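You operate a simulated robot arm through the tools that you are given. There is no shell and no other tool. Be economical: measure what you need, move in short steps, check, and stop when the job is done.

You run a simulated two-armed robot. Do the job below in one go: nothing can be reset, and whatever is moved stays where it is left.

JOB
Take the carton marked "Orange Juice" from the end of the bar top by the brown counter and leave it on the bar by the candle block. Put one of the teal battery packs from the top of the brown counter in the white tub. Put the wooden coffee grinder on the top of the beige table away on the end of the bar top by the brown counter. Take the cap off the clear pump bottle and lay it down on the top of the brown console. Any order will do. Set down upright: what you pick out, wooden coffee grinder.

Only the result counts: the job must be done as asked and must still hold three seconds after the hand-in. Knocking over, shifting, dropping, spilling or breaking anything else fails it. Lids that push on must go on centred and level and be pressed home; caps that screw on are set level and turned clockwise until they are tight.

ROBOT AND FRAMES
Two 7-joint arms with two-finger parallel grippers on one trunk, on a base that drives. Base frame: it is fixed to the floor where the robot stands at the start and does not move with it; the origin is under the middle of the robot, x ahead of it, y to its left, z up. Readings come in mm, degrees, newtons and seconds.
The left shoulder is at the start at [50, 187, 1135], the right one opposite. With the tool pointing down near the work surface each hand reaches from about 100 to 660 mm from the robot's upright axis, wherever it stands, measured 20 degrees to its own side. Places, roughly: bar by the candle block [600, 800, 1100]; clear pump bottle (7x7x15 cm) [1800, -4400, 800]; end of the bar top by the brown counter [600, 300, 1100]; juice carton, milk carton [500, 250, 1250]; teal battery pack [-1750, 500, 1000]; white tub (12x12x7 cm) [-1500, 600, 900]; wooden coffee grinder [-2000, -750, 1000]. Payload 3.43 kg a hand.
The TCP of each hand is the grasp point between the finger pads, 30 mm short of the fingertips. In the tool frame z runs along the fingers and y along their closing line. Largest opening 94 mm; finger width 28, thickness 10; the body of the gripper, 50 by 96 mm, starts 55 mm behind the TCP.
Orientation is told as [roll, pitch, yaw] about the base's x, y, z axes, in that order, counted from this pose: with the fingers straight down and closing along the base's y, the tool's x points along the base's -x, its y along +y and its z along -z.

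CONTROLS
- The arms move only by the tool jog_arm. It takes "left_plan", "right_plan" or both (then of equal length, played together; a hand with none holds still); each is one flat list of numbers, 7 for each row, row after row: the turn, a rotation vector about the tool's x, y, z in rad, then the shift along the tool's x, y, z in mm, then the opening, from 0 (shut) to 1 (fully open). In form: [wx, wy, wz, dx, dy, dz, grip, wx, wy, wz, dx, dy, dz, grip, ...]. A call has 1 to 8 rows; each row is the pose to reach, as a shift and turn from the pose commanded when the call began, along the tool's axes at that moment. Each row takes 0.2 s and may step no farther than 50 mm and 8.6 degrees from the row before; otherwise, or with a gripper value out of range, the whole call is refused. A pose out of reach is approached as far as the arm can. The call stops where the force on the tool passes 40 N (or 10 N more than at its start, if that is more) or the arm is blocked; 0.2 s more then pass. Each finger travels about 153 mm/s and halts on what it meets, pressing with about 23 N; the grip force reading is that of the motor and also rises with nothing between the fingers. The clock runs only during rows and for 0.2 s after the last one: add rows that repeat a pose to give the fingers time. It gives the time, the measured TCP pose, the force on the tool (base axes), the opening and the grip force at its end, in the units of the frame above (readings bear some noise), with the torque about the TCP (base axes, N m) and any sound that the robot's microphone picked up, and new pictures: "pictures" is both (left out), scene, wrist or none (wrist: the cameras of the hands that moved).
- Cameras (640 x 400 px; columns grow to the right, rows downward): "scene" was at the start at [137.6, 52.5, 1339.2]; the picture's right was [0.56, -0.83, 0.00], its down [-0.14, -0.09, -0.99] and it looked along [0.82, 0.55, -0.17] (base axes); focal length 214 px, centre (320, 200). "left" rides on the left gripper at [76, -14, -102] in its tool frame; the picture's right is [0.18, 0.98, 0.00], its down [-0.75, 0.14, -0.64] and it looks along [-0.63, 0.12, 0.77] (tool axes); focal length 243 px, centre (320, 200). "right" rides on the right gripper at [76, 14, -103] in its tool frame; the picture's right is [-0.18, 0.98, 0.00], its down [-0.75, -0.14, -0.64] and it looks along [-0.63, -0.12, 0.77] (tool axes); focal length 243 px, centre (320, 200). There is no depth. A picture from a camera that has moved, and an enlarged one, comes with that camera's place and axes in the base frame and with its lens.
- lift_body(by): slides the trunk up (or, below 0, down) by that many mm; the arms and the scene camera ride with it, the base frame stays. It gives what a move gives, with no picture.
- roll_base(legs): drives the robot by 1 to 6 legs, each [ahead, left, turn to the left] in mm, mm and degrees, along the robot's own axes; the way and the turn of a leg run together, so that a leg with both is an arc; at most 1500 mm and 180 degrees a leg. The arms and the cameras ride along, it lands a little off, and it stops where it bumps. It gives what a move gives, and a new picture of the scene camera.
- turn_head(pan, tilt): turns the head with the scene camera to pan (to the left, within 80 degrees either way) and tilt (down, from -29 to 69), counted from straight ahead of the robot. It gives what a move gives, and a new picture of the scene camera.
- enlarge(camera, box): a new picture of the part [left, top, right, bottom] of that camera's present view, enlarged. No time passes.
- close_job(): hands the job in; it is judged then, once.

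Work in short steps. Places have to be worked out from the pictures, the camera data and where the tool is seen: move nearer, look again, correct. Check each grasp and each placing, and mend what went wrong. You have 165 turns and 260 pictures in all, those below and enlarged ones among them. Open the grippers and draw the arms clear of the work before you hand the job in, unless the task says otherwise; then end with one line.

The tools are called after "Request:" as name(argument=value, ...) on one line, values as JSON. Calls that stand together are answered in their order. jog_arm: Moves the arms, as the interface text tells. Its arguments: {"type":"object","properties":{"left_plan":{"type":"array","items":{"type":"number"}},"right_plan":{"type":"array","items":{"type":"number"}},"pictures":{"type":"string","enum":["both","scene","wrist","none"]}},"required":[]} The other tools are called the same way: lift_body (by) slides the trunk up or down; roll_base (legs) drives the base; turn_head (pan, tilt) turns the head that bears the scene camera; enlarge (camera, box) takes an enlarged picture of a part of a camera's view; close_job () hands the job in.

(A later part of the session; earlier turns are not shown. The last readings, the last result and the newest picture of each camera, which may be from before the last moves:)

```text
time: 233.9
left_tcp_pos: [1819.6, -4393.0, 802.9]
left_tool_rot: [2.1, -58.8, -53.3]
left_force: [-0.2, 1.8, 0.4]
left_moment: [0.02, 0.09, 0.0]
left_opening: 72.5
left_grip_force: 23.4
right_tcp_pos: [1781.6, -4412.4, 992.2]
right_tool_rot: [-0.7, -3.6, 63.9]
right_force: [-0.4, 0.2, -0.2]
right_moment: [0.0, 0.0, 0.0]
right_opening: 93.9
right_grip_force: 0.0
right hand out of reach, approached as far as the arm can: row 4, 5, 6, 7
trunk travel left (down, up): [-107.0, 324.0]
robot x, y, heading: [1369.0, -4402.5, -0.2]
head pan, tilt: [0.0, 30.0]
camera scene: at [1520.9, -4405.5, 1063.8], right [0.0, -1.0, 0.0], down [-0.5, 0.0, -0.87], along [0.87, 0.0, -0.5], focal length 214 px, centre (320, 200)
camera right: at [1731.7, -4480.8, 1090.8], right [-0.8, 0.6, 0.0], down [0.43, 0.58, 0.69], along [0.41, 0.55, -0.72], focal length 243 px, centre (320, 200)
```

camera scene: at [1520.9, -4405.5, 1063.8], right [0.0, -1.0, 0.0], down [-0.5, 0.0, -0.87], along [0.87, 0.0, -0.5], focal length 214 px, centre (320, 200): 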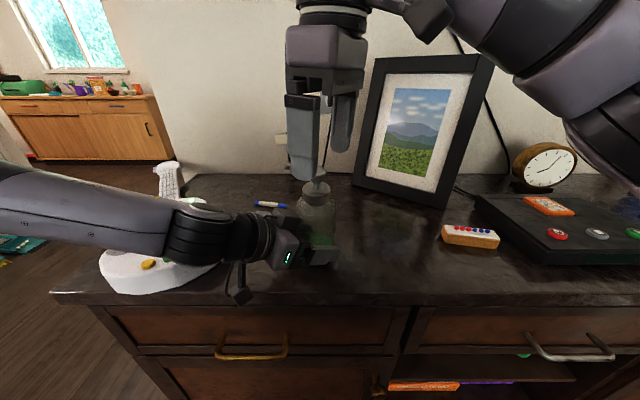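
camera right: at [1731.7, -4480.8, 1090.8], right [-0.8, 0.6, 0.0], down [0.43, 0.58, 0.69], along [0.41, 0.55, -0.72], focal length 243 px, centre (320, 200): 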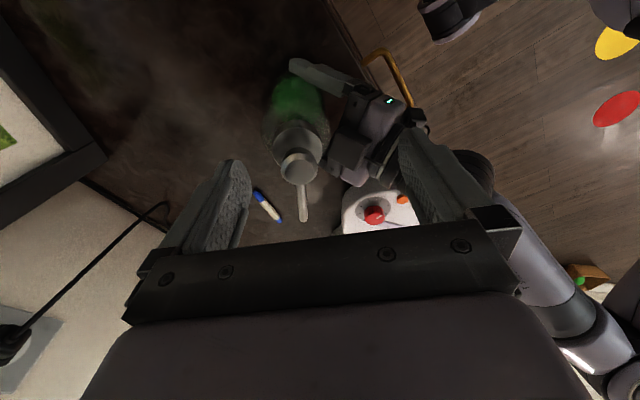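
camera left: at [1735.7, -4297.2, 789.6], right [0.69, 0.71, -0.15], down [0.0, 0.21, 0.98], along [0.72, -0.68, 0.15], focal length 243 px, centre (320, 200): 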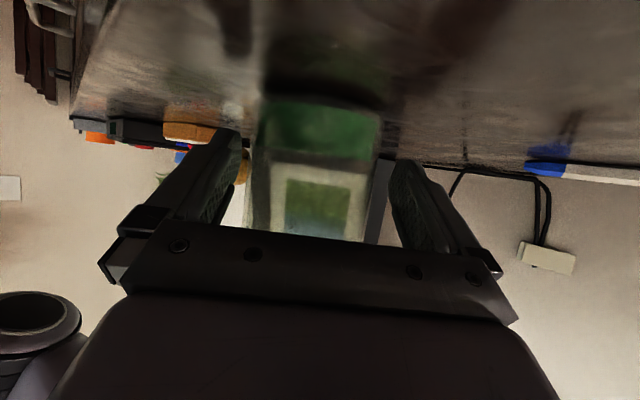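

Request:
jog_arm(right_plan=[0, 0, 0.14, 0, 0, -10, 1, 0, 0, 0.28, 0, 0, -15, 1, 0, 0, 0.42, -3, -4, -15, 1, 0, 0, 0.56, -6, -8, -15, 1, 0, 0, 0.7, -9, -12, -15, 1, 0, 0, 0.84, -12, -16, -15, 1, 0, 0, 0.98, -15, -20, -15, 1, 0, 0, 1.12, -15, -20, -15, 1], pictures="none")

Request:
jog_arm(right_plan=[0, 0, 0.14, 0, 0, 0, 1, 0, 0, 0.28, 0, 0, 0, 1, 0, 0, 0.42, 0, 0, 0, 1, 0, 0, 0.56, 0, 0, 0, 1, 0, 0, 0.7, 0, 0, 0, 1, 0, 0, 0.84, 0, 0, 0, 1, 0, 0, 0.98, 0, 0, 0, 1, 0, 0, 1.12, 0, 0, 0, 1], pictures="none")

Request:
jog_arm(right_plan=[0, 0, 0.14, 0, 0, 0, 1, 0, 0, 0.28, 0, 0, 0, 1, 0, 0, 0.42, 0, 0, 0, 1, 0, 0, 0.45, 0, 0, 0, 1])

```text
time: 235.7
left_tcp_pos: [1820.2, -4392.9, 803.0]
left_tool_rot: [2.0, -58.9, -53.3]
left_force: [0.4, 0.4, -0.4]
left_moment: [0.02, 0.07, -0.03]
left_opening: 72.1
left_grip_force: 23.4
right_tcp_pos: [1807.7, -4408.2, 1009.8]
right_tool_rot: [2.9, -2.1, -0.3]
right_force: [-0.7, 0.3, -0.3]
right_moment: [0.01, -0.01, 0.03]
right_opening: 94.0
right_grip_force: 0.1
trunk travel left (down, up): [-107.0, 324.0]
robot x, y, heading: [1372.0, -4405.6, -0.2]
head pan, tilt: [0.0, 30.0]
```

```text
time: 237.5
left_tcp_pos: [1821.7, -4392.4, 801.9]
left_tool_rot: [1.9, -58.9, -53.3]
left_force: [0.7, 2.3, -1.1]
left_moment: [0.04, 0.03, 0.03]
left_opening: 71.9
left_grip_force: 23.4
right_tcp_pos: [1807.7, -4408.0, 1009.1]
right_tool_rot: [3.2, 1.5, -64.3]
right_force: [0.6, -0.2, 0.0]
right_moment: [0.04, 0.0, 0.0]
right_opening: 94.2
right_grip_force: 0.1
trunk travel left (down, up): [-107.0, 324.0]
robot x, y, heading: [1371.5, -4407.3, 0.3]
head pan, tilt: [0.0, 30.0]
```

```text
time: 238.5
left_tcp_pos: [1819.2, -4392.1, 802.5]
left_tool_rot: [2.0, -58.8, -53.3]
left_force: [-0.6, 1.2, -2.1]
left_moment: [0.0, 0.08, -0.02]
left_opening: 72.1
left_grip_force: 22.8
right_tcp_pos: [1807.2, -4408.9, 1008.7]
right_tool_rot: [2.2, 2.9, -90.1]
right_force: [-0.3, 0.7, 0.8]
right_moment: [0.03, 0.02, 0.0]
right_opening: 94.1
right_grip_force: 0.1
trunk travel left (down, up): [-107.0, 324.0]
robot x, y, heading: [1366.4, -4408.8, 0.1]
head pan, tilt: [0.0, 30.0]
camera scene: at [1521.1, -4405.6, 1063.8], right [0.0, -1.0, 0.0], down [-0.5, 0.0, -0.87], along [0.87, 0.0, -0.5], focal length 214 px, centre (320, 200)
camera right: at [1816.9, -4338.2, 1115.6], right [0.98, -0.19, 0.03], down [-0.17, -0.78, 0.6], along [-0.09, -0.59, -0.8], focal length 243 px, centre (320, 200)
```

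scene: 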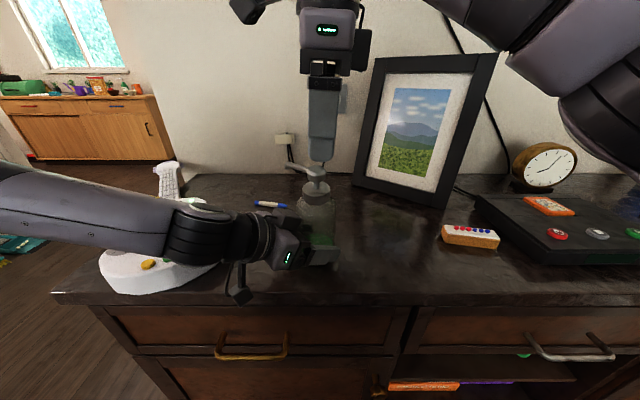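
right: 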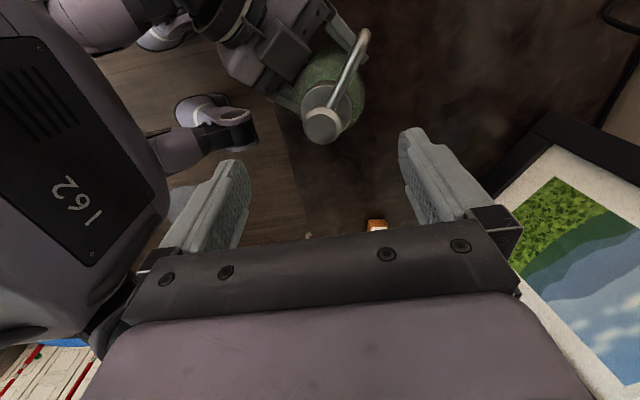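

Request:
enlarge(camera="right", box=[240, 0, 420, 160])

Request:
enlarge(camera="scene", box=[260, 130, 370, 280])

```text
2.50 times, centred on (330, 80) of right
camera zoom: at [1816.9, -4338.2, 1115.6], right [0.98, -0.19, 0.03], down [-0.17, -0.78, 0.6], along [-0.09, -0.59, -0.8], focal length 606 px, centre (295, 500)
```

zoom: 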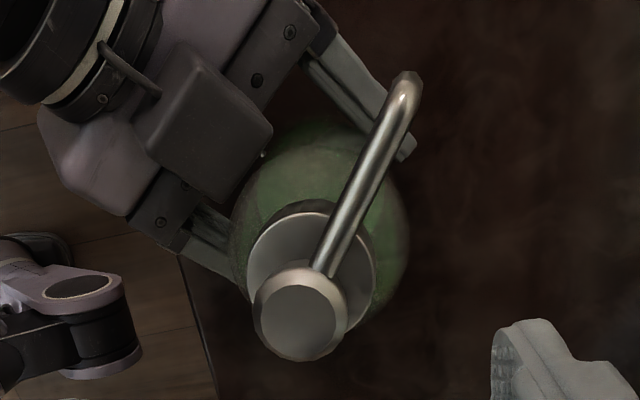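

```text
2.67 times, centred on (315, 205) of scene
camera zoom: at [1521.1, -4405.6, 1063.8], right [0.0, -1.0, 0.0], down [-0.5, 0.0, -0.87], along [0.87, 0.0, -0.5], focal length 572 px, centre (333, 187)
```

zoom: 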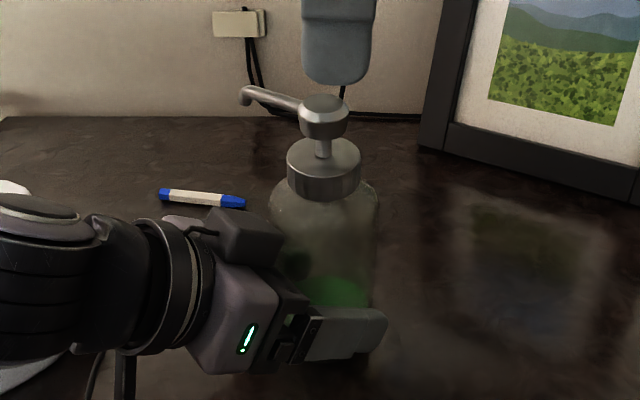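

The bottle is nearly upright with the pump axis at about (1812, -4397). I'll level the hand, centre it and descend to the collar again.

Request:
jog_arm(right_plan=[-0.05, -0.038, 0, 11, 5, 0, 1, -0.05, -0.038, 0, 11, 5, 25, 1, -0.05, -0.038, 0, 11, 5, 50, 1, -0.05, -0.038, 0, 11, 5, 75, 1, -0.05, -0.038, 0, 11, 5, 86, 1, -0.05, -0.038, 0, 11, 5, 86, 1], pictures="wrist")

Request:
enlarge(camera="scene", box=[260, 130, 370, 280])

```text
time: 239.9
left_tcp_pos: [1819.5, -4391.9, 801.5]
left_tool_rot: [2.0, -58.9, -53.2]
left_force: [-0.6, -0.5, -1.7]
left_moment: [0.06, 0.07, 0.01]
left_opening: 71.7
left_grip_force: 22.9
right_tcp_pos: [1816.5, -4392.3, 922.3]
right_tool_rot: [5.0, 0.7, -90.0]
right_force: [-0.3, 1.1, 0.1]
right_moment: [0.0, -0.03, 0.0]
right_opening: 94.0
right_grip_force: 0.1
trunk travel left (down, up): [-107.0, 324.0]
robot x, y, heading: [1374.0, -4405.4, 0.3]
head pan, tilt: [0.0, 30.0]
camera right: at [1821.6, -4318.7, 1027.1], right [0.98, -0.19, 0.08], down [-0.2, -0.76, 0.62], along [-0.05, -0.62, -0.78], focal length 243 px, centre (320, 200)
```

right: 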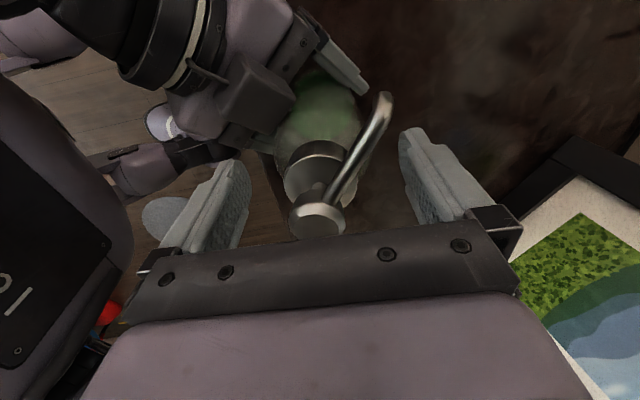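

```text
2.67 times, centred on (315, 205) of scene
camera zoom: at [1521.1, -4405.7, 1063.8], right [0.0, -1.0, 0.0], down [-0.5, 0.0, -0.87], along [0.87, 0.0, -0.5], focal length 572 px, centre (333, 187)
```

zoom: 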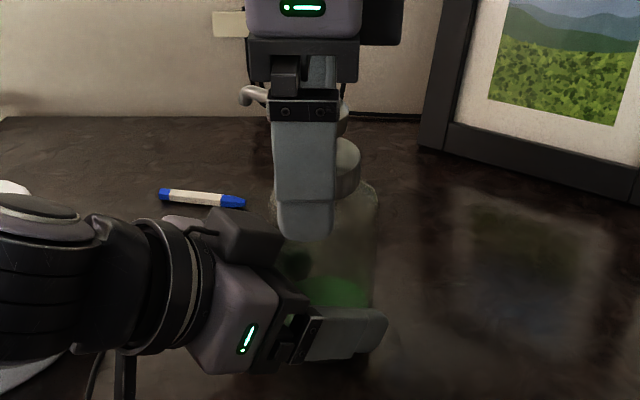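

The tilt correction had the wrong sign, so I'll fix it: level the hand, shift 6 mm in −y, then close on the collar.

Request:
jog_arm(right_plan=[0.045, -0.006, 0, -3, 0, 0, 1, 0.087, -0.012, 0, -6, 0, 0, 1, 0.087, -0.012, 0, -6, 0, 0, 0.7, 0.087, -0.012, 0, -6, 0, 0, 0.4, 0.087, -0.012, 0, -6, 0, 0, 0.2, 0.087, -0.012, 0, -6, 0, 0, 0.2, 0.087, -0.012, 0, -6, 0, 0, 0.2], pictures="none")

Request:
enlarge(camera="scene", box=[260, 130, 370, 280])

```text
time: 241.5
left_tcp_pos: [1818.8, -4391.8, 803.2]
left_tool_rot: [2.1, -59.0, -53.4]
left_force: [-7.6, 1.1, -3.1]
left_moment: [-0.04, -0.52, -0.08]
left_opening: 71.9
left_grip_force: 22.9
right_tcp_pos: [1816.7, -4397.3, 924.1]
right_tool_rot: [0.1, 0.1, -90.3]
right_force: [7.7, -1.5, 3.5]
right_moment: [-0.05, -0.24, 0.02]
right_opening: 43.0
right_grip_force: 22.6
trunk travel left (down, up): [-107.0, 324.0]
robot x, y, heading: [1365.3, -4405.6, 0.1]
head pan, tilt: [0.0, 30.0]
```

```text
2.67 times, centred on (315, 205) of scene
camera zoom: at [1521.0, -4405.6, 1063.8], right [0.0, -1.0, 0.0], down [-0.5, 0.0, -0.87], along [0.87, 0.0, -0.5], focal length 572 px, centre (333, 187)
```

zoom: 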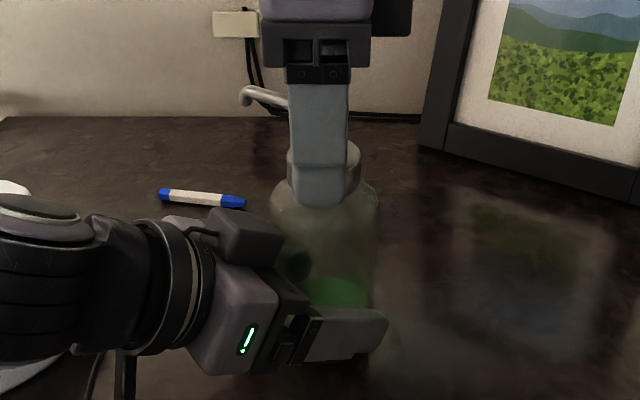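

Gripped and level. I'll continue unscrewing.

Request:
jog_arm(right_plan=[0, 0, -0.14, 0, 0, 0, 0.2, 0, 0, -0.28, 0, 0, -0.2, 0.2, 0, 0, -0.42, 0, 0, -0.4, 0.2, 0, 0, -0.56, 0, 0, -0.6, 0.2, 0, 0, -0.7, 0, 0, -0.8, 0.2, 0, 0, -0.84, 0, 0, -1, 0.2, 0, 0, -0.98, 0, 0, -1.2, 0.2, 0, 0, -1.12, 0, 0, -1.4, 0.2], pictures="none")

Request:
jog_arm(right_plan=[0, 0, -0.14, 0, 0, -0.2, 0.2, 0, 0, -0.28, 0, 0, -0.4, 0.2, 0, 0, -0.42, 0, 0, -0.6, 0.2, 0, 0, -0.56, 0, 0, -0.8, 0.2, 0, 0, -0.7, 0, 0, -1, 0.2, 0, 0, -0.84, 0, 0, -1.2, 0.2, 0, 0, -0.98, 0, 0, -1.4, 0.2, 0, 0, -1.12, 0, 0, -1.6, 0.2], pictures="none")

```text
time: 243.3
left_tcp_pos: [1819.0, -4391.7, 802.7]
left_tool_rot: [1.9, -58.9, -53.1]
left_force: [-6.2, 9.4, -2.4]
left_moment: [-0.82, -0.06, 0.06]
left_opening: 71.9
left_grip_force: 22.9
right_tcp_pos: [1814.9, -4398.7, 925.7]
right_tool_rot: [0.0, -0.1, -25.9]
right_force: [4.6, -9.6, 6.0]
right_moment: [-0.31, -0.25, -0.16]
right_opening: 42.8
right_grip_force: 23.3
trunk travel left (down, up): [-107.0, 324.0]
robot x, y, heading: [1369.5, -4407.9, 0.2]
head pan, tilt: [0.0, 30.0]
```

```text
time: 245.1
left_tcp_pos: [1818.2, -4390.7, 801.6]
left_tool_rot: [2.1, -58.8, -53.2]
left_force: [-5.4, 20.1, -4.2]
left_moment: [-1.28, -0.36, 0.03]
left_opening: 72.0
left_grip_force: 23.0
right_tcp_pos: [1814.6, -4398.3, 927.1]
right_tool_rot: [-0.2, -0.1, 38.4]
right_force: [7.2, -17.0, 12.1]
right_moment: [-0.55, -0.39, -0.24]
right_opening: 42.2
right_grip_force: 23.4
trunk travel left (down, up): [-107.0, 324.0]
robot x, y, heading: [1369.6, -4403.2, -0.0]
head pan, tilt: [0.0, 30.0]
```

Upward force is building, so the thread is lifting. I'll rise 3 mm to relieve it, with lateral easing, and read the force.

Request:
jog_arm(right_plan=[0, 0, 0, 0, 0, -1.5, 0.2, 0, 0, 0, 0, 0, -3, 0.2, 0, 0, 0, 0, 0, -3, 0.2], pictures="none")

```text
time: 245.9
left_tcp_pos: [1819.6, -4391.5, 803.6]
left_tool_rot: [2.1, -59.0, -53.6]
left_force: [-9.3, 15.8, 0.2]
left_moment: [-1.49, -0.72, -0.09]
left_opening: 71.9
left_grip_force: 22.6
right_tcp_pos: [1814.6, -4398.2, 928.8]
right_tool_rot: [-0.1, 0.0, 38.1]
right_force: [9.8, -15.4, -4.7]
right_moment: [-0.39, -0.22, -0.06]
right_opening: 42.2
right_grip_force: 22.8
trunk travel left (down, up): [-107.0, 324.0]
robot x, y, heading: [1371.3, -4409.1, -0.2]
head pan, tilt: [0.0, 30.0]
```

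Still threaded after about 280°. Release, rise, rewind for another round.

Request:
jog_arm(right_plan=[0, 0, 0, 0, 0, 0, 0.6, 0, 0, 0, 0, 0, 0, 1, 0, 0, 0, 0, 0, 0, 1, 0, 0, 0, 0, 0, -30, 1, 0, 0, 0, 0, 0, -60, 1, 0, 0, 0, 0, 0, -80, 1, 0, 0, 0.14, 0, 0, -80, 1, 0, 0, 0.28, 0, 0, -80, 1], pictures="none")

Request:
jog_arm(right_plan=[0, 0, 0.14, 0, 0, 0, 1, 0, 0, 0.28, 0, 0, 0, 1, 0, 0, 0.42, 0, 0, 0, 1, 0, 0, 0.56, 0, 0, 0, 1, 0, 0, 0.7, 0, 0, 0, 1, 0, 0, 0.84, 0, 0, 0, 1, 0, 0, 0.98, 0, 0, 0, 1, 0, 0, 1.12, 0, 0, 0, 1], pictures="none")

Request:
jog_arm(right_plan=[0, 0, 0.14, 0, 0, 0, 1, 0, 0, 0.28, 0, 0, 0, 1, 0, 0, 0.42, 0, 0, 0, 1, 0, 0, 0.56, 0, 0, 0, 1, 0, 0, 0.7, 0, 0, 0, 1, 0, 0, 0.84, 0, 0, 0, 1, 0, 0, 0.84, 0, 0, 0, 1])

```text
time: 247.7
left_tcp_pos: [1818.8, -4390.8, 802.0]
left_tool_rot: [2.0, -59.0, -53.3]
left_force: [-0.1, -0.1, -2.4]
left_moment: [0.02, 0.03, 0.01]
left_opening: 72.0
left_grip_force: 23.0
right_tcp_pos: [1814.4, -4399.3, 1009.2]
right_tool_rot: [0.0, 0.0, 22.0]
right_force: [-0.6, 0.0, 0.0]
right_moment: [0.0, 0.01, 0.01]
right_opening: 94.3
right_grip_force: 0.1
trunk travel left (down, up): [-107.0, 324.0]
robot x, y, heading: [1368.1, -4405.7, -0.2]
head pan, tilt: [0.0, 30.0]
```

```text
time: 249.5
left_tcp_pos: [1819.5, -4392.2, 802.9]
left_tool_rot: [2.0, -59.0, -53.3]
left_force: [0.1, 0.5, -2.4]
left_moment: [0.07, 0.07, -0.01]
left_opening: 71.7
left_grip_force: 22.4
right_tcp_pos: [1815.8, -4398.5, 1009.3]
right_tool_rot: [0.1, -0.1, -42.2]
right_force: [0.1, 0.9, 0.2]
right_moment: [0.01, -0.03, 0.01]
right_opening: 94.2
right_grip_force: 0.1
trunk travel left (down, up): [-107.0, 324.0]
robot x, y, heading: [1367.4, -4403.9, 0.1]
head pan, tilt: [0.0, 30.0]
```

```text
time: 251.1
left_tcp_pos: [1820.1, -4391.3, 802.7]
left_tool_rot: [2.0, -58.8, -53.4]
left_force: [0.5, 1.0, -2.3]
left_moment: [0.05, 0.04, 0.0]
left_opening: 71.7
left_grip_force: 22.9
right_tcp_pos: [1815.3, -4399.3, 1009.6]
right_tool_rot: [0.0, 0.0, -90.3]
right_force: [0.1, -0.9, -0.1]
right_moment: [-0.02, 0.02, 0.0]
right_opening: 93.8
right_grip_force: 0.0
trunk travel left (down, up): [-107.0, 324.0]
robot x, y, heading: [1369.2, -4405.8, 0.3]
head pan, tilt: [0.0, 30.0]
camera scene: at [1521.1, -4405.6, 1063.8], right [0.0, -1.0, 0.0], down [-0.5, 0.0, -0.87], along [0.87, 0.0, -0.5], focal length 214 px, centre (320, 200)
camera right: at [1829.4, -4323.7, 1112.7], right [0.98, -0.19, 0.0], down [-0.15, -0.75, 0.64], along [-0.12, -0.63, -0.77], focal length 243 px, centre (320, 200)
```

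scene: 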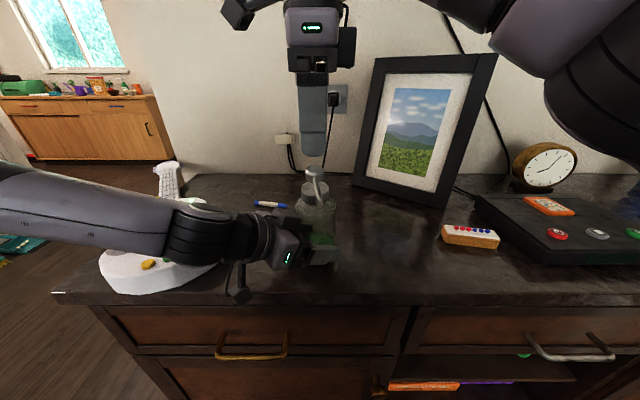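
right: 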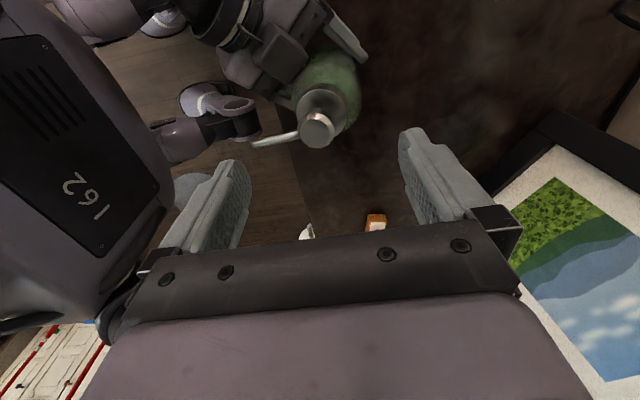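

The nozzle now points along the closing axis, so I'll re-grip at a yaw of about −32°, where the fingers clear it.

Request:
jog_arm(right_plan=[0, 0, -0.127, 0, 0, 0, 1, 0, 0, -0.254, 0, 0, 0, 1, 0, 0, -0.381, 0, 0, 0, 1, 0, 0, -0.508, 0, 0, 0, 1, 0, 0, -0.635, 0, 0, 0, 1, 0, 0, -0.762, 0, 0, 0, 1, 0, 0, -0.889, 0, 0, 0, 1, 0, 0, -1.016, 0, 0, 0, 1], pictures="wrist")

```text
time: 252.9
left_tcp_pos: [1818.5, -4391.9, 802.4]
left_tool_rot: [2.1, -58.9, -53.3]
left_force: [0.8, 0.5, -2.0]
left_moment: [0.03, 0.03, -0.04]
left_opening: 71.7
left_grip_force: 23.5
right_tcp_pos: [1814.6, -4399.0, 1009.7]
right_tool_rot: [0.0, -0.1, -31.7]
right_force: [0.6, 0.7, 0.2]
right_moment: [-0.01, 0.02, 0.02]
right_opening: 94.1
right_grip_force: 0.0
trunk travel left (down, up): [-107.0, 324.0]
robot x, y, heading: [1373.9, -4406.2, 0.1]
head pan, tilt: [0.0, 30.0]
camera right: at [1757.8, -4347.5, 1112.1], right [0.67, 0.74, 0.0], down [0.57, -0.52, 0.64], along [0.47, -0.43, -0.77], focal length 243 px, centre (320, 200)
```

right: 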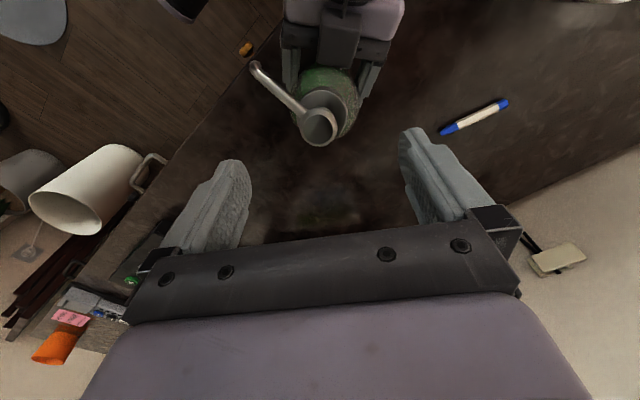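

Request:
jog_arm(right_plan=[0, 0, 0, 0, 0, 30, 1, 0, 0, 0, 0, 0, 60, 1, 0, 0, 0, 0, 0, 81, 1, 0, 0, 0, 0, 0, 81, 0.7, 0, 0, 0, 0, 0, 81, 0.4, 0, 0, 0, 0, 0, 81, 0.2, 0, 0, 0, 0, 0, 81, 0.2], pictures="wrist")

```text
time: 254.5
left_tcp_pos: [1819.4, -4391.2, 801.6]
left_tool_rot: [2.0, -58.9, -53.4]
left_force: [-1.9, -4.7, -2.7]
left_moment: [0.35, -0.02, 0.0]
left_opening: 71.8
left_grip_force: 22.7
right_tcp_pos: [1813.9, -4398.0, 928.7]
right_tool_rot: [0.1, 0.1, -31.9]
right_force: [2.1, 3.4, 2.2]
right_moment: [0.12, -0.08, 0.04]
right_opening: 41.9
right_grip_force: 22.8
trunk travel left (down, up): [-107.0, 324.0]
robot x, y, heading: [1371.5, -4408.4, -0.1]
head pan, tilt: [0.0, 30.0]
camera right: at [1757.1, -4346.8, 1030.2], right [0.68, 0.74, 0.0], down [0.56, -0.52, 0.64], along [0.47, -0.43, -0.77], focal length 243 px, centre (320, 200)
```

right: 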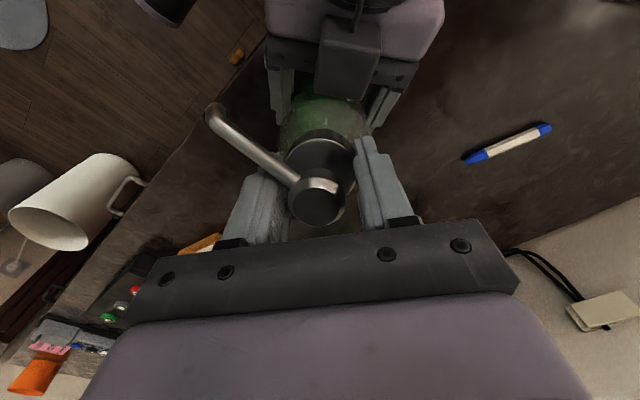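

Gripped at 41.9 mm. I'll turn another ~80° while letting it rise.

Request:
jog_arm(right_plan=[0, 0, -0.13, 0, 0, -0.4, 0.2, 0, 0, -0.26, 0, 0, -0.8, 0.2, 0, 0, -0.39, 0, 0, -1.2, 0.2, 0, 0, -0.52, 0, 0, -1.6, 0.2, 0, 0, -0.65, 0, 0, -2, 0.2, 0, 0, -0.78, 0, 0, -2.4, 0.2, 0, 0, -0.91, 0, 0, -2.8, 0.2, 0, 0, -1.04, 0, 0, -3.2, 0.2], pictures="none")

Request:
jog_arm(right_plan=[0, 0, -0.1, 0, 0, -0.4, 0.2, 0, 0, -0.2, 0, 0, -0.8, 0.2, 0, 0, -0.3, 0, 0, -1.2, 0.2, 0, 0, -0.36, 0, 0, -1.5, 0.2], pictures="none")

```text
time: 256.3
left_tcp_pos: [1821.2, -4392.3, 803.0]
left_tool_rot: [2.0, -59.0, -53.1]
left_force: [-1.3, 7.1, -1.6]
left_moment: [-0.64, -0.06, 0.06]
left_opening: 71.7
left_grip_force: 22.8
right_tcp_pos: [1815.9, -4400.0, 931.5]
right_tool_rot: [-0.1, -0.1, 27.7]
right_force: [0.4, -7.0, -0.1]
right_moment: [-0.21, -0.05, -0.09]
right_opening: 41.8
right_grip_force: 22.6
trunk travel left (down, up): [-107.0, 324.0]
robot x, y, heading: [1367.8, -4405.7, 0.1]
head pan, tilt: [0.0, 30.0]
```

```text
time: 257.3
left_tcp_pos: [1819.7, -4392.3, 802.2]
left_tool_rot: [1.9, -58.9, -53.2]
left_force: [-4.0, 13.7, -0.9]
left_moment: [-1.18, -0.41, 0.03]
left_opening: 71.6
left_grip_force: 23.2
right_tcp_pos: [1817.1, -4399.3, 933.3]
right_tool_rot: [-0.2, 0.1, 48.3]
right_force: [4.3, -13.1, 0.1]
right_moment: [-0.42, -0.16, -0.13]
right_opening: 41.5
right_grip_force: 23.0
trunk travel left (down, up): [-107.0, 324.0]
robot x, y, heading: [1372.5, -4407.7, 0.2]
head pan, tilt: [0.0, 30.0]
```

The force is near zero. I'll test by rising 5 mm.

Request:
jog_arm(right_plan=[0, 0, 0, 0, 0, -2.5, 0.2, 0, 0, 0, 0, 0, -5, 0.2, 0, 0, 0, 0, 0, -5, 0.2])

Request:
enlarge(camera="scene", box=[260, 130, 370, 280])

```text
time: 258.1
left_tcp_pos: [1819.7, -4392.4, 802.9]
left_tool_rot: [2.1, -58.9, -53.3]
left_force: [-8.2, 12.4, 4.0]
left_moment: [-1.38, -0.73, -0.09]
left_opening: 71.6
left_grip_force: 23.2
right_tcp_pos: [1816.4, -4397.9, 938.8]
right_tool_rot: [0.0, 0.0, 48.2]
right_force: [7.9, -12.7, -7.5]
right_moment: [-0.37, -0.18, -0.03]
right_opening: 41.9
right_grip_force: 23.1
trunk travel left (down, up): [-107.0, 324.0]
robot x, y, heading: [1368.8, -4410.1, 0.2]
head pan, tilt: [0.0, 30.0]
camera scene: at [1521.2, -4405.7, 1063.8], right [0.0, -1.0, 0.0], down [-0.5, 0.0, -0.87], along [0.87, 0.0, -0.5], focal length 214 px, centre (320, 200)
camera right: at [1754.1, -4446.6, 1041.0], right [-0.61, 0.79, 0.0], down [0.61, 0.47, 0.64], along [0.51, 0.39, -0.77], focal length 243 px, centre (320, 200)
```

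scene: 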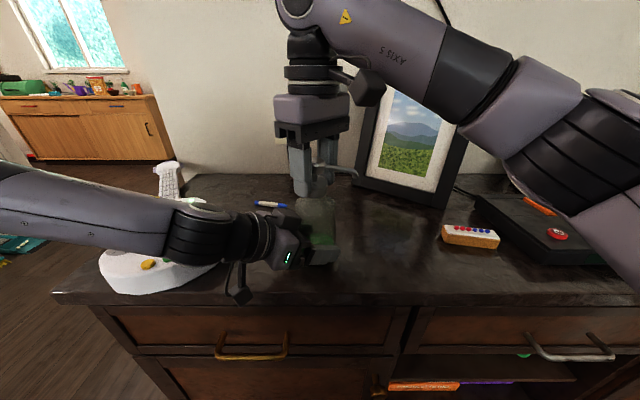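
right: 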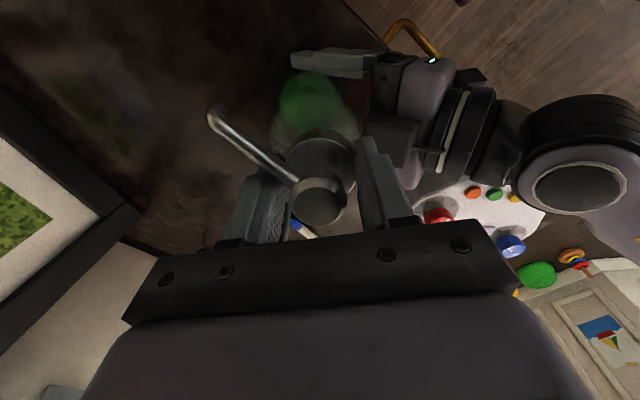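

```text
2.67 times, centred on (315, 205) of scene
camera zoom: at [1521.2, -4405.7, 1063.8], right [0.0, -1.0, 0.0], down [-0.5, 0.0, -0.87], along [0.87, 0.0, -0.5], focal length 572 px, centre (333, 187)
```

zoom: 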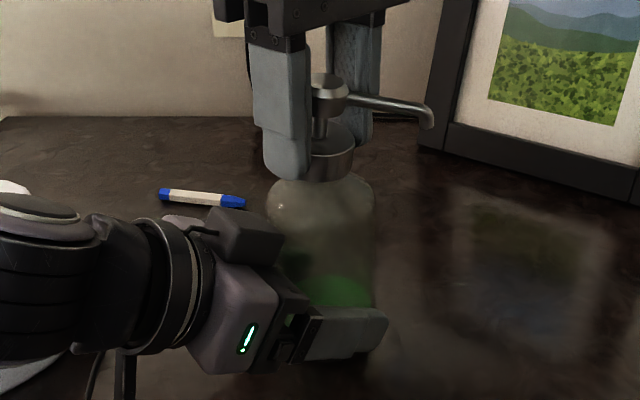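

The collar sits noticeably higher on the neck but still holds. I'll lower back so the bottle seats, then release, rewind to −90° (the nozzle is now perpendicular there) and turn again.

Request:
jog_arm(right_plan=[0, 0, 0, 0, 0, 3, 0.2, 0, 0, 0, 0, 0, 6, 0.2, 0, 0, 0, 0, 0, 6, 1, 0, 0, 0, 0, 0, 6, 1, 0, 0, 0, 0, 0, 6, 1, 0, 0, 0, 0, 0, -25, 1, 0, 0, 0, 0, 0, -55, 1, 0, 0, 0, 0, 0, -72, 1], pictures="none")

Request:
jog_arm(right_plan=[0, 0, 0.14, 0, 0, 0, 1, 0, 0, 0.28, 0, 0, 0, 1, 0, 0, 0.42, 0, 0, 0, 1, 0, 0, 0.56, 0, 0, 0, 1, 0, 0, 0.7, 0, 0, 0, 1, 0, 0, 0.84, 0, 0, 0, 1, 0, 0, 0.98, 0, 0, 0, 1, 0, 0, 1.12, 0, 0, 0, 1], pictures="none")

Request:
jog_arm(right_plan=[0, 0, 0.14, 0, 0, 0, 1, 0, 0, 0.28, 0, 0, 0, 1, 0, 0, 0.42, 0, 0, 0, 1, 0, 0, 0.56, 0, 0, 0, 1, 0, 0, 0.7, 0, 0, 0, 1, 0, 0, 0.84, 0, 0, 0, 1, 0, 0, 0.98, 0, 0, 0, 1, 0, 0, 1.12, 0, 0, 0, 1], pictures="none")

Request:
enlarge(camera="right", box=[160, 0, 480, 200])

Request:
enlarge(camera="scene", box=[260, 130, 370, 280])

```text
time: 259.9
left_tcp_pos: [1819.6, -4392.1, 802.7]
left_tool_rot: [2.0, -58.9, -53.2]
left_force: [-0.3, 0.0, -4.0]
left_moment: [0.02, 0.02, 0.01]
left_opening: 71.6
left_grip_force: 23.0
right_tcp_pos: [1813.0, -4399.9, 1010.9]
right_tool_rot: [0.0, -0.3, 48.2]
right_force: [-1.0, 0.2, -0.4]
right_moment: [-0.03, 0.0, 0.01]
right_opening: 94.0
right_grip_force: 0.1
trunk travel left (down, up): [-107.0, 324.0]
robot x, y, heading: [1367.2, -4408.6, 0.2]
head pan, tilt: [0.0, 30.0]
```

```text
time: 261.7
left_tcp_pos: [1820.5, -4391.9, 803.0]
left_tool_rot: [2.0, -58.9, -53.1]
left_force: [0.6, 0.3, -3.6]
left_moment: [-0.01, 0.02, 0.04]
left_opening: 71.8
left_grip_force: 22.7
right_tcp_pos: [1813.3, -4398.1, 1009.8]
right_tool_rot: [0.0, 0.0, -16.1]
right_force: [-0.5, -0.1, -0.5]
right_moment: [0.01, -0.03, -0.03]
right_opening: 94.0
right_grip_force: 0.0
trunk travel left (down, up): [-107.0, 324.0]
robot x, y, heading: [1367.1, -4406.9, 0.2]
head pan, tilt: [0.0, 30.0]
```

```text
time: 263.5
left_tcp_pos: [1819.3, -4392.3, 803.0]
left_tool_rot: [2.0, -59.0, -53.4]
left_force: [-1.1, 0.2, -3.8]
left_moment: [0.04, 0.04, 0.03]
left_opening: 71.5
left_grip_force: 22.9
right_tcp_pos: [1815.4, -4400.6, 1011.1]
right_tool_rot: [-0.1, 0.0, -80.2]
right_force: [0.3, 0.0, -0.1]
right_moment: [0.01, 0.0, -0.01]
right_opening: 93.9
right_grip_force: 0.0
trunk travel left (down, up): [-107.0, 324.0]
robot x, y, heading: [1371.9, -4409.8, 0.1]
head pan, tilt: [0.0, 30.0]
```

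```text
2.00 times, centred on (320, 100) of right
camera zoom: at [1815.7, -4322.4, 1113.3], right [1.0, -0.01, 0.0], down [-0.01, -0.77, 0.64], along [-0.01, -0.64, -0.77], focal length 485 px, centre (320, 400)
```

zoom: 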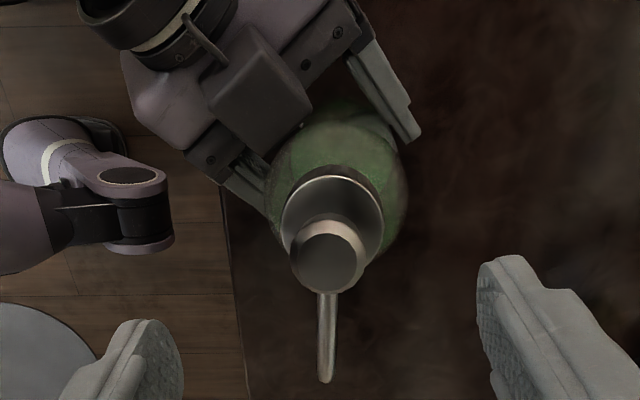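

```text
2.67 times, centred on (315, 205) of scene
camera zoom: at [1521.2, -4405.7, 1063.8], right [0.0, -1.0, 0.0], down [-0.5, 0.0, -0.87], along [0.87, 0.0, -0.5], focal length 572 px, centre (333, 187)
```

zoom: 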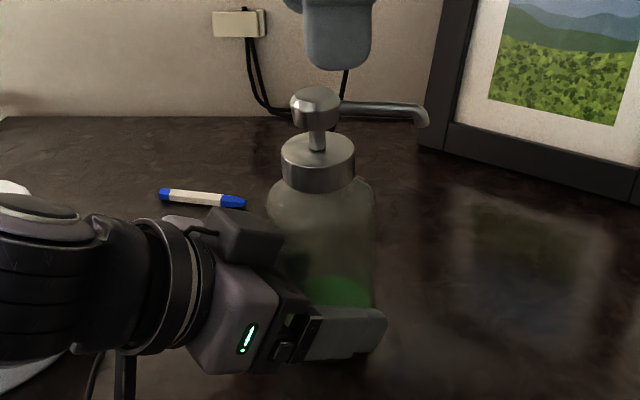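

Comparing the last two views, the cap slid 6 mm relative to the stationary bottle, so it appears to be off the thread. I'll re-grip and lift it out.

Request:
jog_arm(right_plan=[0, 0, 0, 0, 0, 30, 1, 0, 0, 0, 0, 0, 60, 1, 0, 0, 0, 0, 0, 81, 1, 0, 0, 0, 0, 0, 81, 0.7, 0, 0, 0, 0, 0, 81, 0.4, 0, 0, 0, 0, 0, 81, 0.2, 0, 0, 0, 0, 0, 81, 0.2], pictures="none")

Request:
jog_arm(right_plan=[0, 0, -0.12, 0, 0, -1, 0.2, 0, 0, -0.24, 0, 0, -2, 0.2, 0, 0, -0.36, 0, 0, -3, 0.2, 0, 0, -0.48, 0, 0, -4, 0.2, 0, 0, -0.6, 0, 0, -6, 0.2, 0, 0, -0.72, 0, 0, -8, 0.2, 0, 0, -0.72, 0, 0, -14, 0.2, 0, 0, -0.72, 0, 0, -20, 0.2], pictures="none")

Request:
enlarge(camera="scene", box=[260, 130, 370, 280])

```text
time: 265.1
left_tcp_pos: [1817.5, -4392.8, 802.5]
left_tool_rot: [2.0, -59.0, -53.5]
left_force: [-21.1, -0.5, -2.0]
left_moment: [-0.33, -1.34, -0.16]
left_opening: 71.7
left_grip_force: 23.1
right_tcp_pos: [1817.4, -4399.0, 931.1]
right_tool_rot: [0.4, -0.1, -80.3]
right_force: [20.3, -0.5, 0.9]
right_moment: [0.27, -1.12, 0.06]
right_opening: 42.6
right_grip_force: 23.1
trunk travel left (down, up): [-107.0, 324.0]
robot x, y, heading: [1371.9, -4407.5, 0.1]
head pan, tilt: [0.0, 30.0]
```

```text
time: 266.9
left_tcp_pos: [1821.4, -4392.5, 805.1]
left_tool_rot: [2.4, -59.0, -53.5]
left_force: [-3.6, -2.7, 16.0]
left_moment: [0.12, -0.57, -0.02]
left_opening: 71.6
left_grip_force: 23.1
right_tcp_pos: [1814.6, -4398.5, 948.3]
right_tool_rot: [-0.1, 0.0, -38.6]
right_force: [3.7, 2.7, -19.5]
right_moment: [0.18, 0.15, 0.02]
right_opening: 41.8
right_grip_force: 22.8
trunk travel left (down, up): [-107.0, 324.0]
robot x, y, heading: [1370.2, -4406.3, 0.1]
head pan, tilt: [0.0, 30.0]
```

```text
2.67 times, centred on (315, 205) of scene
camera zoom: at [1521.2, -4405.7, 1063.8], right [0.0, -1.0, 0.0], down [-0.5, 0.0, -0.87], along [0.87, 0.0, -0.5], focal length 572 px, centre (333, 187)
```

zoom: 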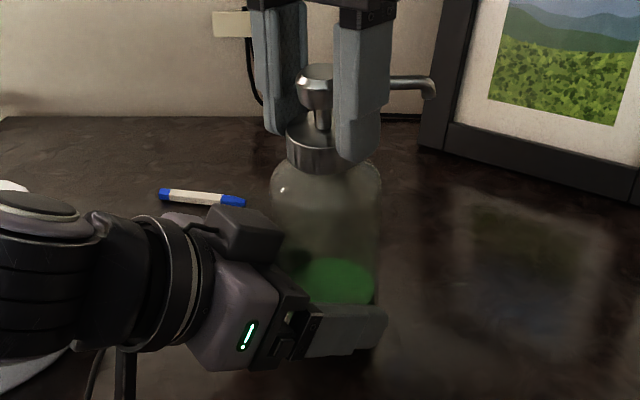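

That lift pulled the bottle up through the left fingers, so the thread still holds. I'll seat the bottle again and keep unscrewing.

Request:
jog_arm(right_plan=[0, 0, 0, 0, 0, 6, 0.2, 0, 0, 0, 0, 0, 12, 0.2, 0, 0, 0, 0, 0, 17, 0.2, 0, 0, -0.13, 0, 0, 17, 0.2, 0, 0, -0.26, 0, 0, 17, 0.2, 0, 0, -0.39, 0, 0, 17, 0.2, 0, 0, -0.52, 0, 0, 17, 0.2, 0, 0, -0.65, 0, 0, 17, 0.2], pictures="none")

Request:
jog_arm(right_plan=[0, 0, -0.14, 0, 0, 0, 0.2, 0, 0, -0.28, 0, 0, 0, 0.2, 0, 0, -0.42, 0, 0, 0, 0.2, 0, 0, -0.56, 0, 0, 0, 0.2, 0, 0, -0.7, 0, 0, 0, 0.2, 0, 0, -0.84, 0, 0, 0, 0.2], pictures="none")

Request:
enlarge(camera="scene", box=[260, 130, 370, 280])

```text
time: 268.7
left_tcp_pos: [1820.0, -4391.7, 804.1]
left_tool_rot: [2.1, -59.0, -53.3]
left_force: [-4.3, 2.4, 1.4]
left_moment: [0.12, -0.27, 0.62]
left_opening: 68.7
left_grip_force: 23.2
right_tcp_pos: [1814.1, -4399.2, 933.2]
right_tool_rot: [-0.1, 0.0, -1.6]
right_force: [4.4, 0.0, 3.2]
right_moment: [-0.01, -0.22, -0.67]
right_opening: 42.2
right_grip_force: 23.3
trunk travel left (down, up): [-107.0, 324.0]
robot x, y, heading: [1365.5, -4407.5, -0.0]
head pan, tilt: [0.0, 30.0]
```

```text
time: 270.1
left_tcp_pos: [1820.3, -4390.1, 801.6]
left_tool_rot: [2.0, -58.8, -53.0]
left_force: [2.3, 23.9, -4.7]
left_moment: [-1.09, 0.31, 0.75]
left_opening: 70.5
left_grip_force: 22.9
right_tcp_pos: [1815.3, -4400.5, 934.1]
right_tool_rot: [-0.1, 0.0, 46.5]
right_force: [-0.9, -18.8, 16.7]
right_moment: [-0.88, -0.42, -0.8]
right_opening: 40.4
right_grip_force: 22.8
trunk travel left (down, up): [-107.0, 324.0]
robot x, y, heading: [1369.9, -4406.0, 0.3]
head pan, tilt: [0.0, 30.0]
```

```text
2.67 times, centred on (315, 205) of scene
camera zoom: at [1520.4, -4405.3, 1064.0], right [0.0, -1.0, 0.0], down [-0.5, 0.0, -0.87], along [0.87, 0.0, -0.5], focal length 572 px, centre (333, 187)
```

zoom: 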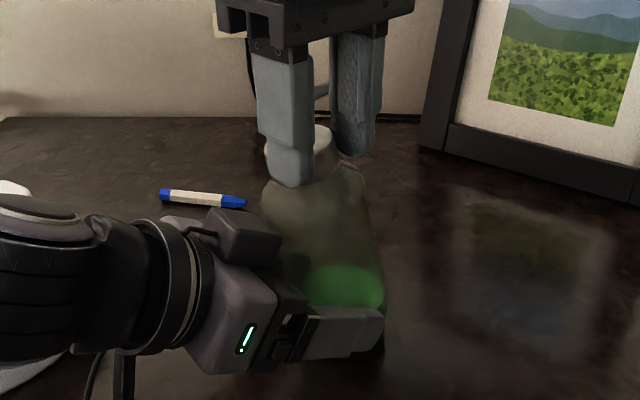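

Torque has jumped and the bottle is tilting in the left grip. I'll open the left hand so the bottle realigns under the right hand, then re-seat it.

Request:
jog_arm(left_plan=[0, 0, 0, 0, 0, 0, 0.85, 0, 0, 0, 0, 0, 0, 1, 0, 0, 0, 0, 0, 0, 1], pictures="scene")

Request:
enlarge(camera="scene", box=[260, 130, 370, 280])

Request:
enlarge(camera="left", box=[0, 0, 640, 400])

```text
time: 270.9
left_tcp_pos: [1819.1, -4391.7, 803.1]
left_tool_rot: [2.2, -58.9, -53.5]
left_force: [0.0, -0.1, 0.7]
left_moment: [-0.01, 0.01, 0.01]
left_opening: 94.1
left_grip_force: 0.1
right_tcp_pos: [1813.9, -4397.8, 933.2]
right_tool_rot: [0.0, -0.2, 46.7]
right_force: [3.7, 0.3, 20.0]
right_moment: [0.22, -0.74, -0.04]
right_opening: 41.1
right_grip_force: 23.2
trunk travel left (down, up): [-107.0, 324.0]
robot x, y, heading: [1368.9, -4406.1, 0.1]
head pan, tilt: [0.0, 30.0]
camera scene: at [1520.0, -4405.7, 1064.1], right [0.0, -1.0, 0.0], down [-0.5, 0.0, -0.87], along [0.87, 0.0, -0.5], focal length 214 px, centre (320, 200)
```

scene: 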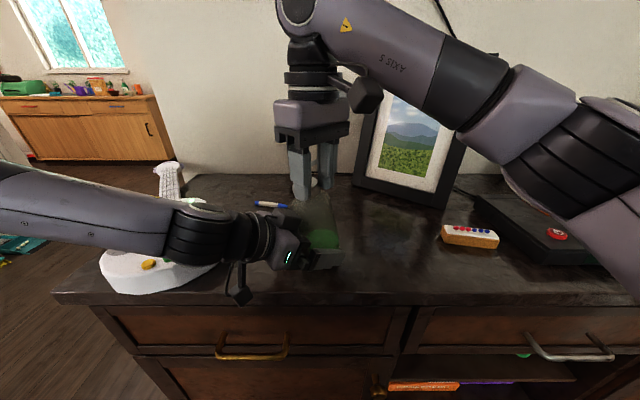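

```text
2.67 times, centred on (315, 205) of scene
camera zoom: at [1520.0, -4405.7, 1064.1], right [0.0, -1.0, 0.0], down [-0.5, 0.0, -0.87], along [0.87, 0.0, -0.5], focal length 572 px, centre (333, 187)
```

zoom: 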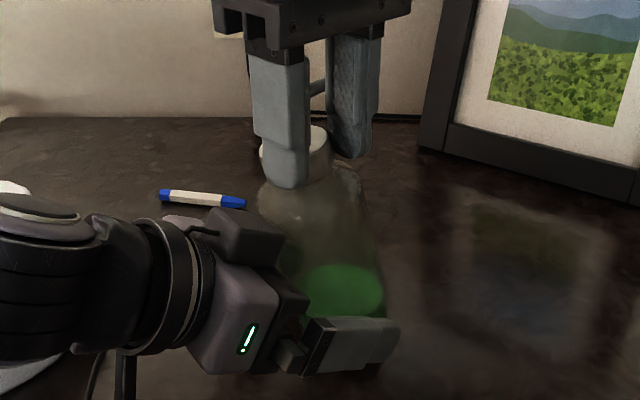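

```text
1.00 times, centred on (320, 200) of left (not enlarged: the box is as wide or as high as the picture)
camera zoom: at [1728.7, -4301.3, 790.9], right [0.71, 0.69, -0.14], down [0.0, 0.2, 0.98], along [0.7, -0.7, 0.15], focal length 243 px, centre (320, 200)
```

zoom: 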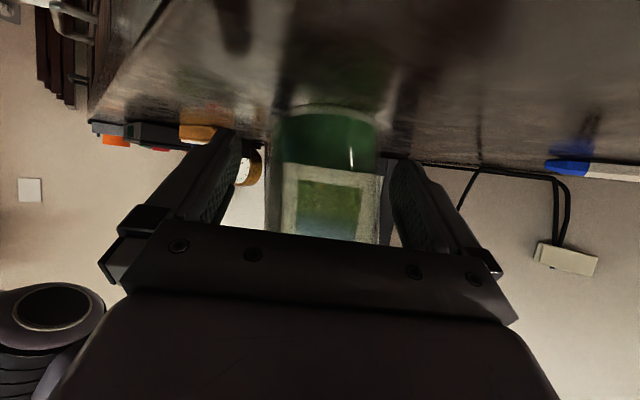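

The right hand is pressing on a tilted bottle. I'll raise until the force vanishes, then release so it rocks back upright, with the open left hand around it as a guard.

Request:
jog_arm(right_plan=[0, 0, 0, 0, 0, -2, 0.2, 0, 0, 0, 0, 0, -4, 0.2, 0, 0, 0, 0, 0, -5, 0.2, 0, 0, 0, 0, 0, -5, 0.2], pictures="none")

```text
time: 271.9
left_tcp_pos: [1820.0, -4391.2, 802.1]
left_tool_rot: [1.9, -58.9, -53.3]
left_force: [-0.3, 0.6, 0.7]
left_moment: [-0.01, 0.02, 0.0]
left_opening: 94.0
left_grip_force: 0.1
right_tcp_pos: [1813.9, -4398.6, 936.1]
right_tool_rot: [0.0, 0.1, 46.6]
right_force: [-0.7, -0.9, -4.6]
right_moment: [-0.07, 0.06, -0.03]
right_opening: 40.7
right_grip_force: 23.1
trunk travel left (down, up): [-107.0, 324.0]
robot x, y, heading: [1369.2, -4407.7, 0.3]
head pan, tilt: [0.0, 30.0]
```

Request:
jog_arm(right_plan=[0, 0, 0, 0, 0, 1.5, 0.2, 0, 0, 0, 0, 0, 1.5, 0.5, 0, 0, 0, 0, 0, 1.5, 0.7, 0, 0, 0, 0, 0, 1.5, 1, 0, 0, 0, 0, 0, 1.5, 1], pictures="wrist")

Request:
enlarge(camera="scene", box=[260, 130, 370, 280])

```text
time: 273.1
left_tcp_pos: [1818.9, -4392.0, 802.8]
left_tool_rot: [2.0, -58.9, -53.4]
left_force: [0.1, -0.5, 0.9]
left_moment: [-0.02, 0.0, 0.04]
left_opening: 94.3
left_grip_force: 0.0
right_tcp_pos: [1815.3, -4399.2, 936.0]
right_tool_rot: [0.0, 0.1, 46.6]
right_force: [-0.5, -0.7, -0.3]
right_moment: [-0.08, -0.03, -0.01]
right_opening: 93.7
right_grip_force: 0.1
trunk travel left (down, up): [-107.0, 324.0]
robot x, y, heading: [1371.1, -4407.2, -0.2]
head pan, tilt: [0.0, 30.0]
camera right: at [1752.0, -4445.1, 1038.8], right [-0.59, 0.81, 0.0], down [0.62, 0.45, 0.64], along [0.52, 0.38, -0.77], focal length 243 px, centre (320, 200)
```

right: 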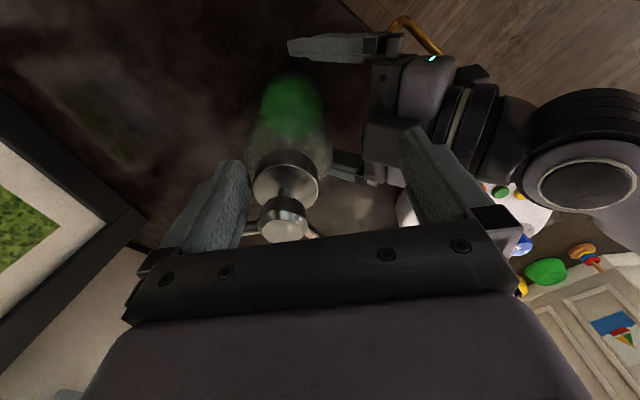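

```text
2.67 times, centred on (315, 205) of scene
camera zoom: at [1520.9, -4405.7, 1063.8], right [0.0, -1.0, 0.0], down [-0.5, 0.0, -0.87], along [0.87, 0.0, -0.5], focal length 572 px, centre (333, 187)
```

zoom: 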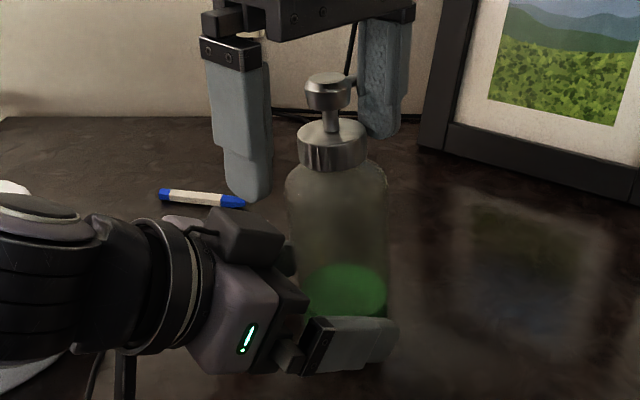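

The bottle is standing upright on its own at about (1836, -4409). I'll take a close look at the collar-to-neck gap.

Request:
enlarge(camera="scene", box=[295, 150, 345, 190])

```text
10.00 times, centred on (320, 170) of scene
camera zoom: at [1520.9, -4405.7, 1063.8], right [0.0, -1.0, 0.0], down [-0.5, 0.0, -0.87], along [0.87, 0.0, -0.5], focal length 2145 px, centre (320, 500)
```

zoom: 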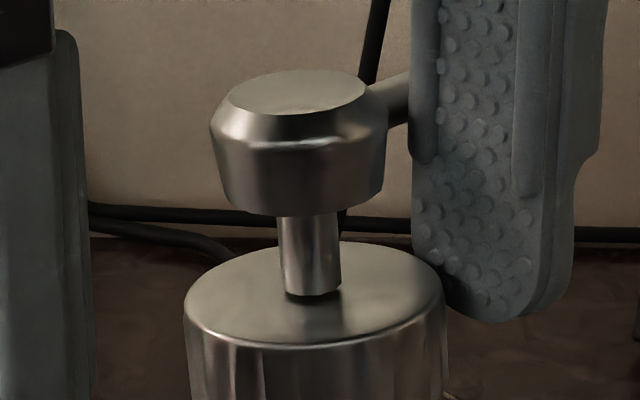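

Request:
enlarge(camera="scene", box=[295, 172, 345, 212])

```text
10.00 times, centred on (320, 192) of scene
camera zoom: at [1520.9, -4405.7, 1063.8], right [0.0, -1.0, 0.0], down [-0.5, 0.0, -0.87], along [0.87, 0.0, -0.5], focal length 2145 px, centre (320, 280)
```

zoom: 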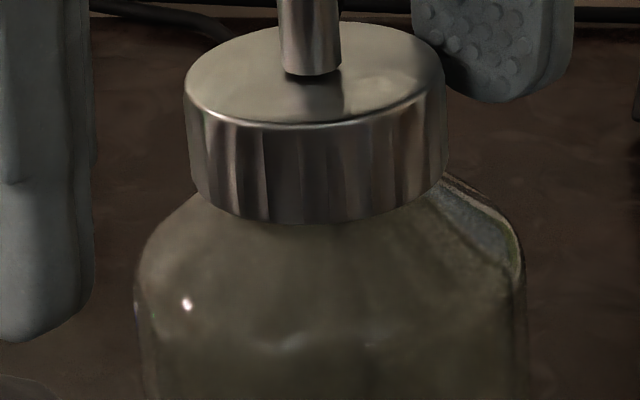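

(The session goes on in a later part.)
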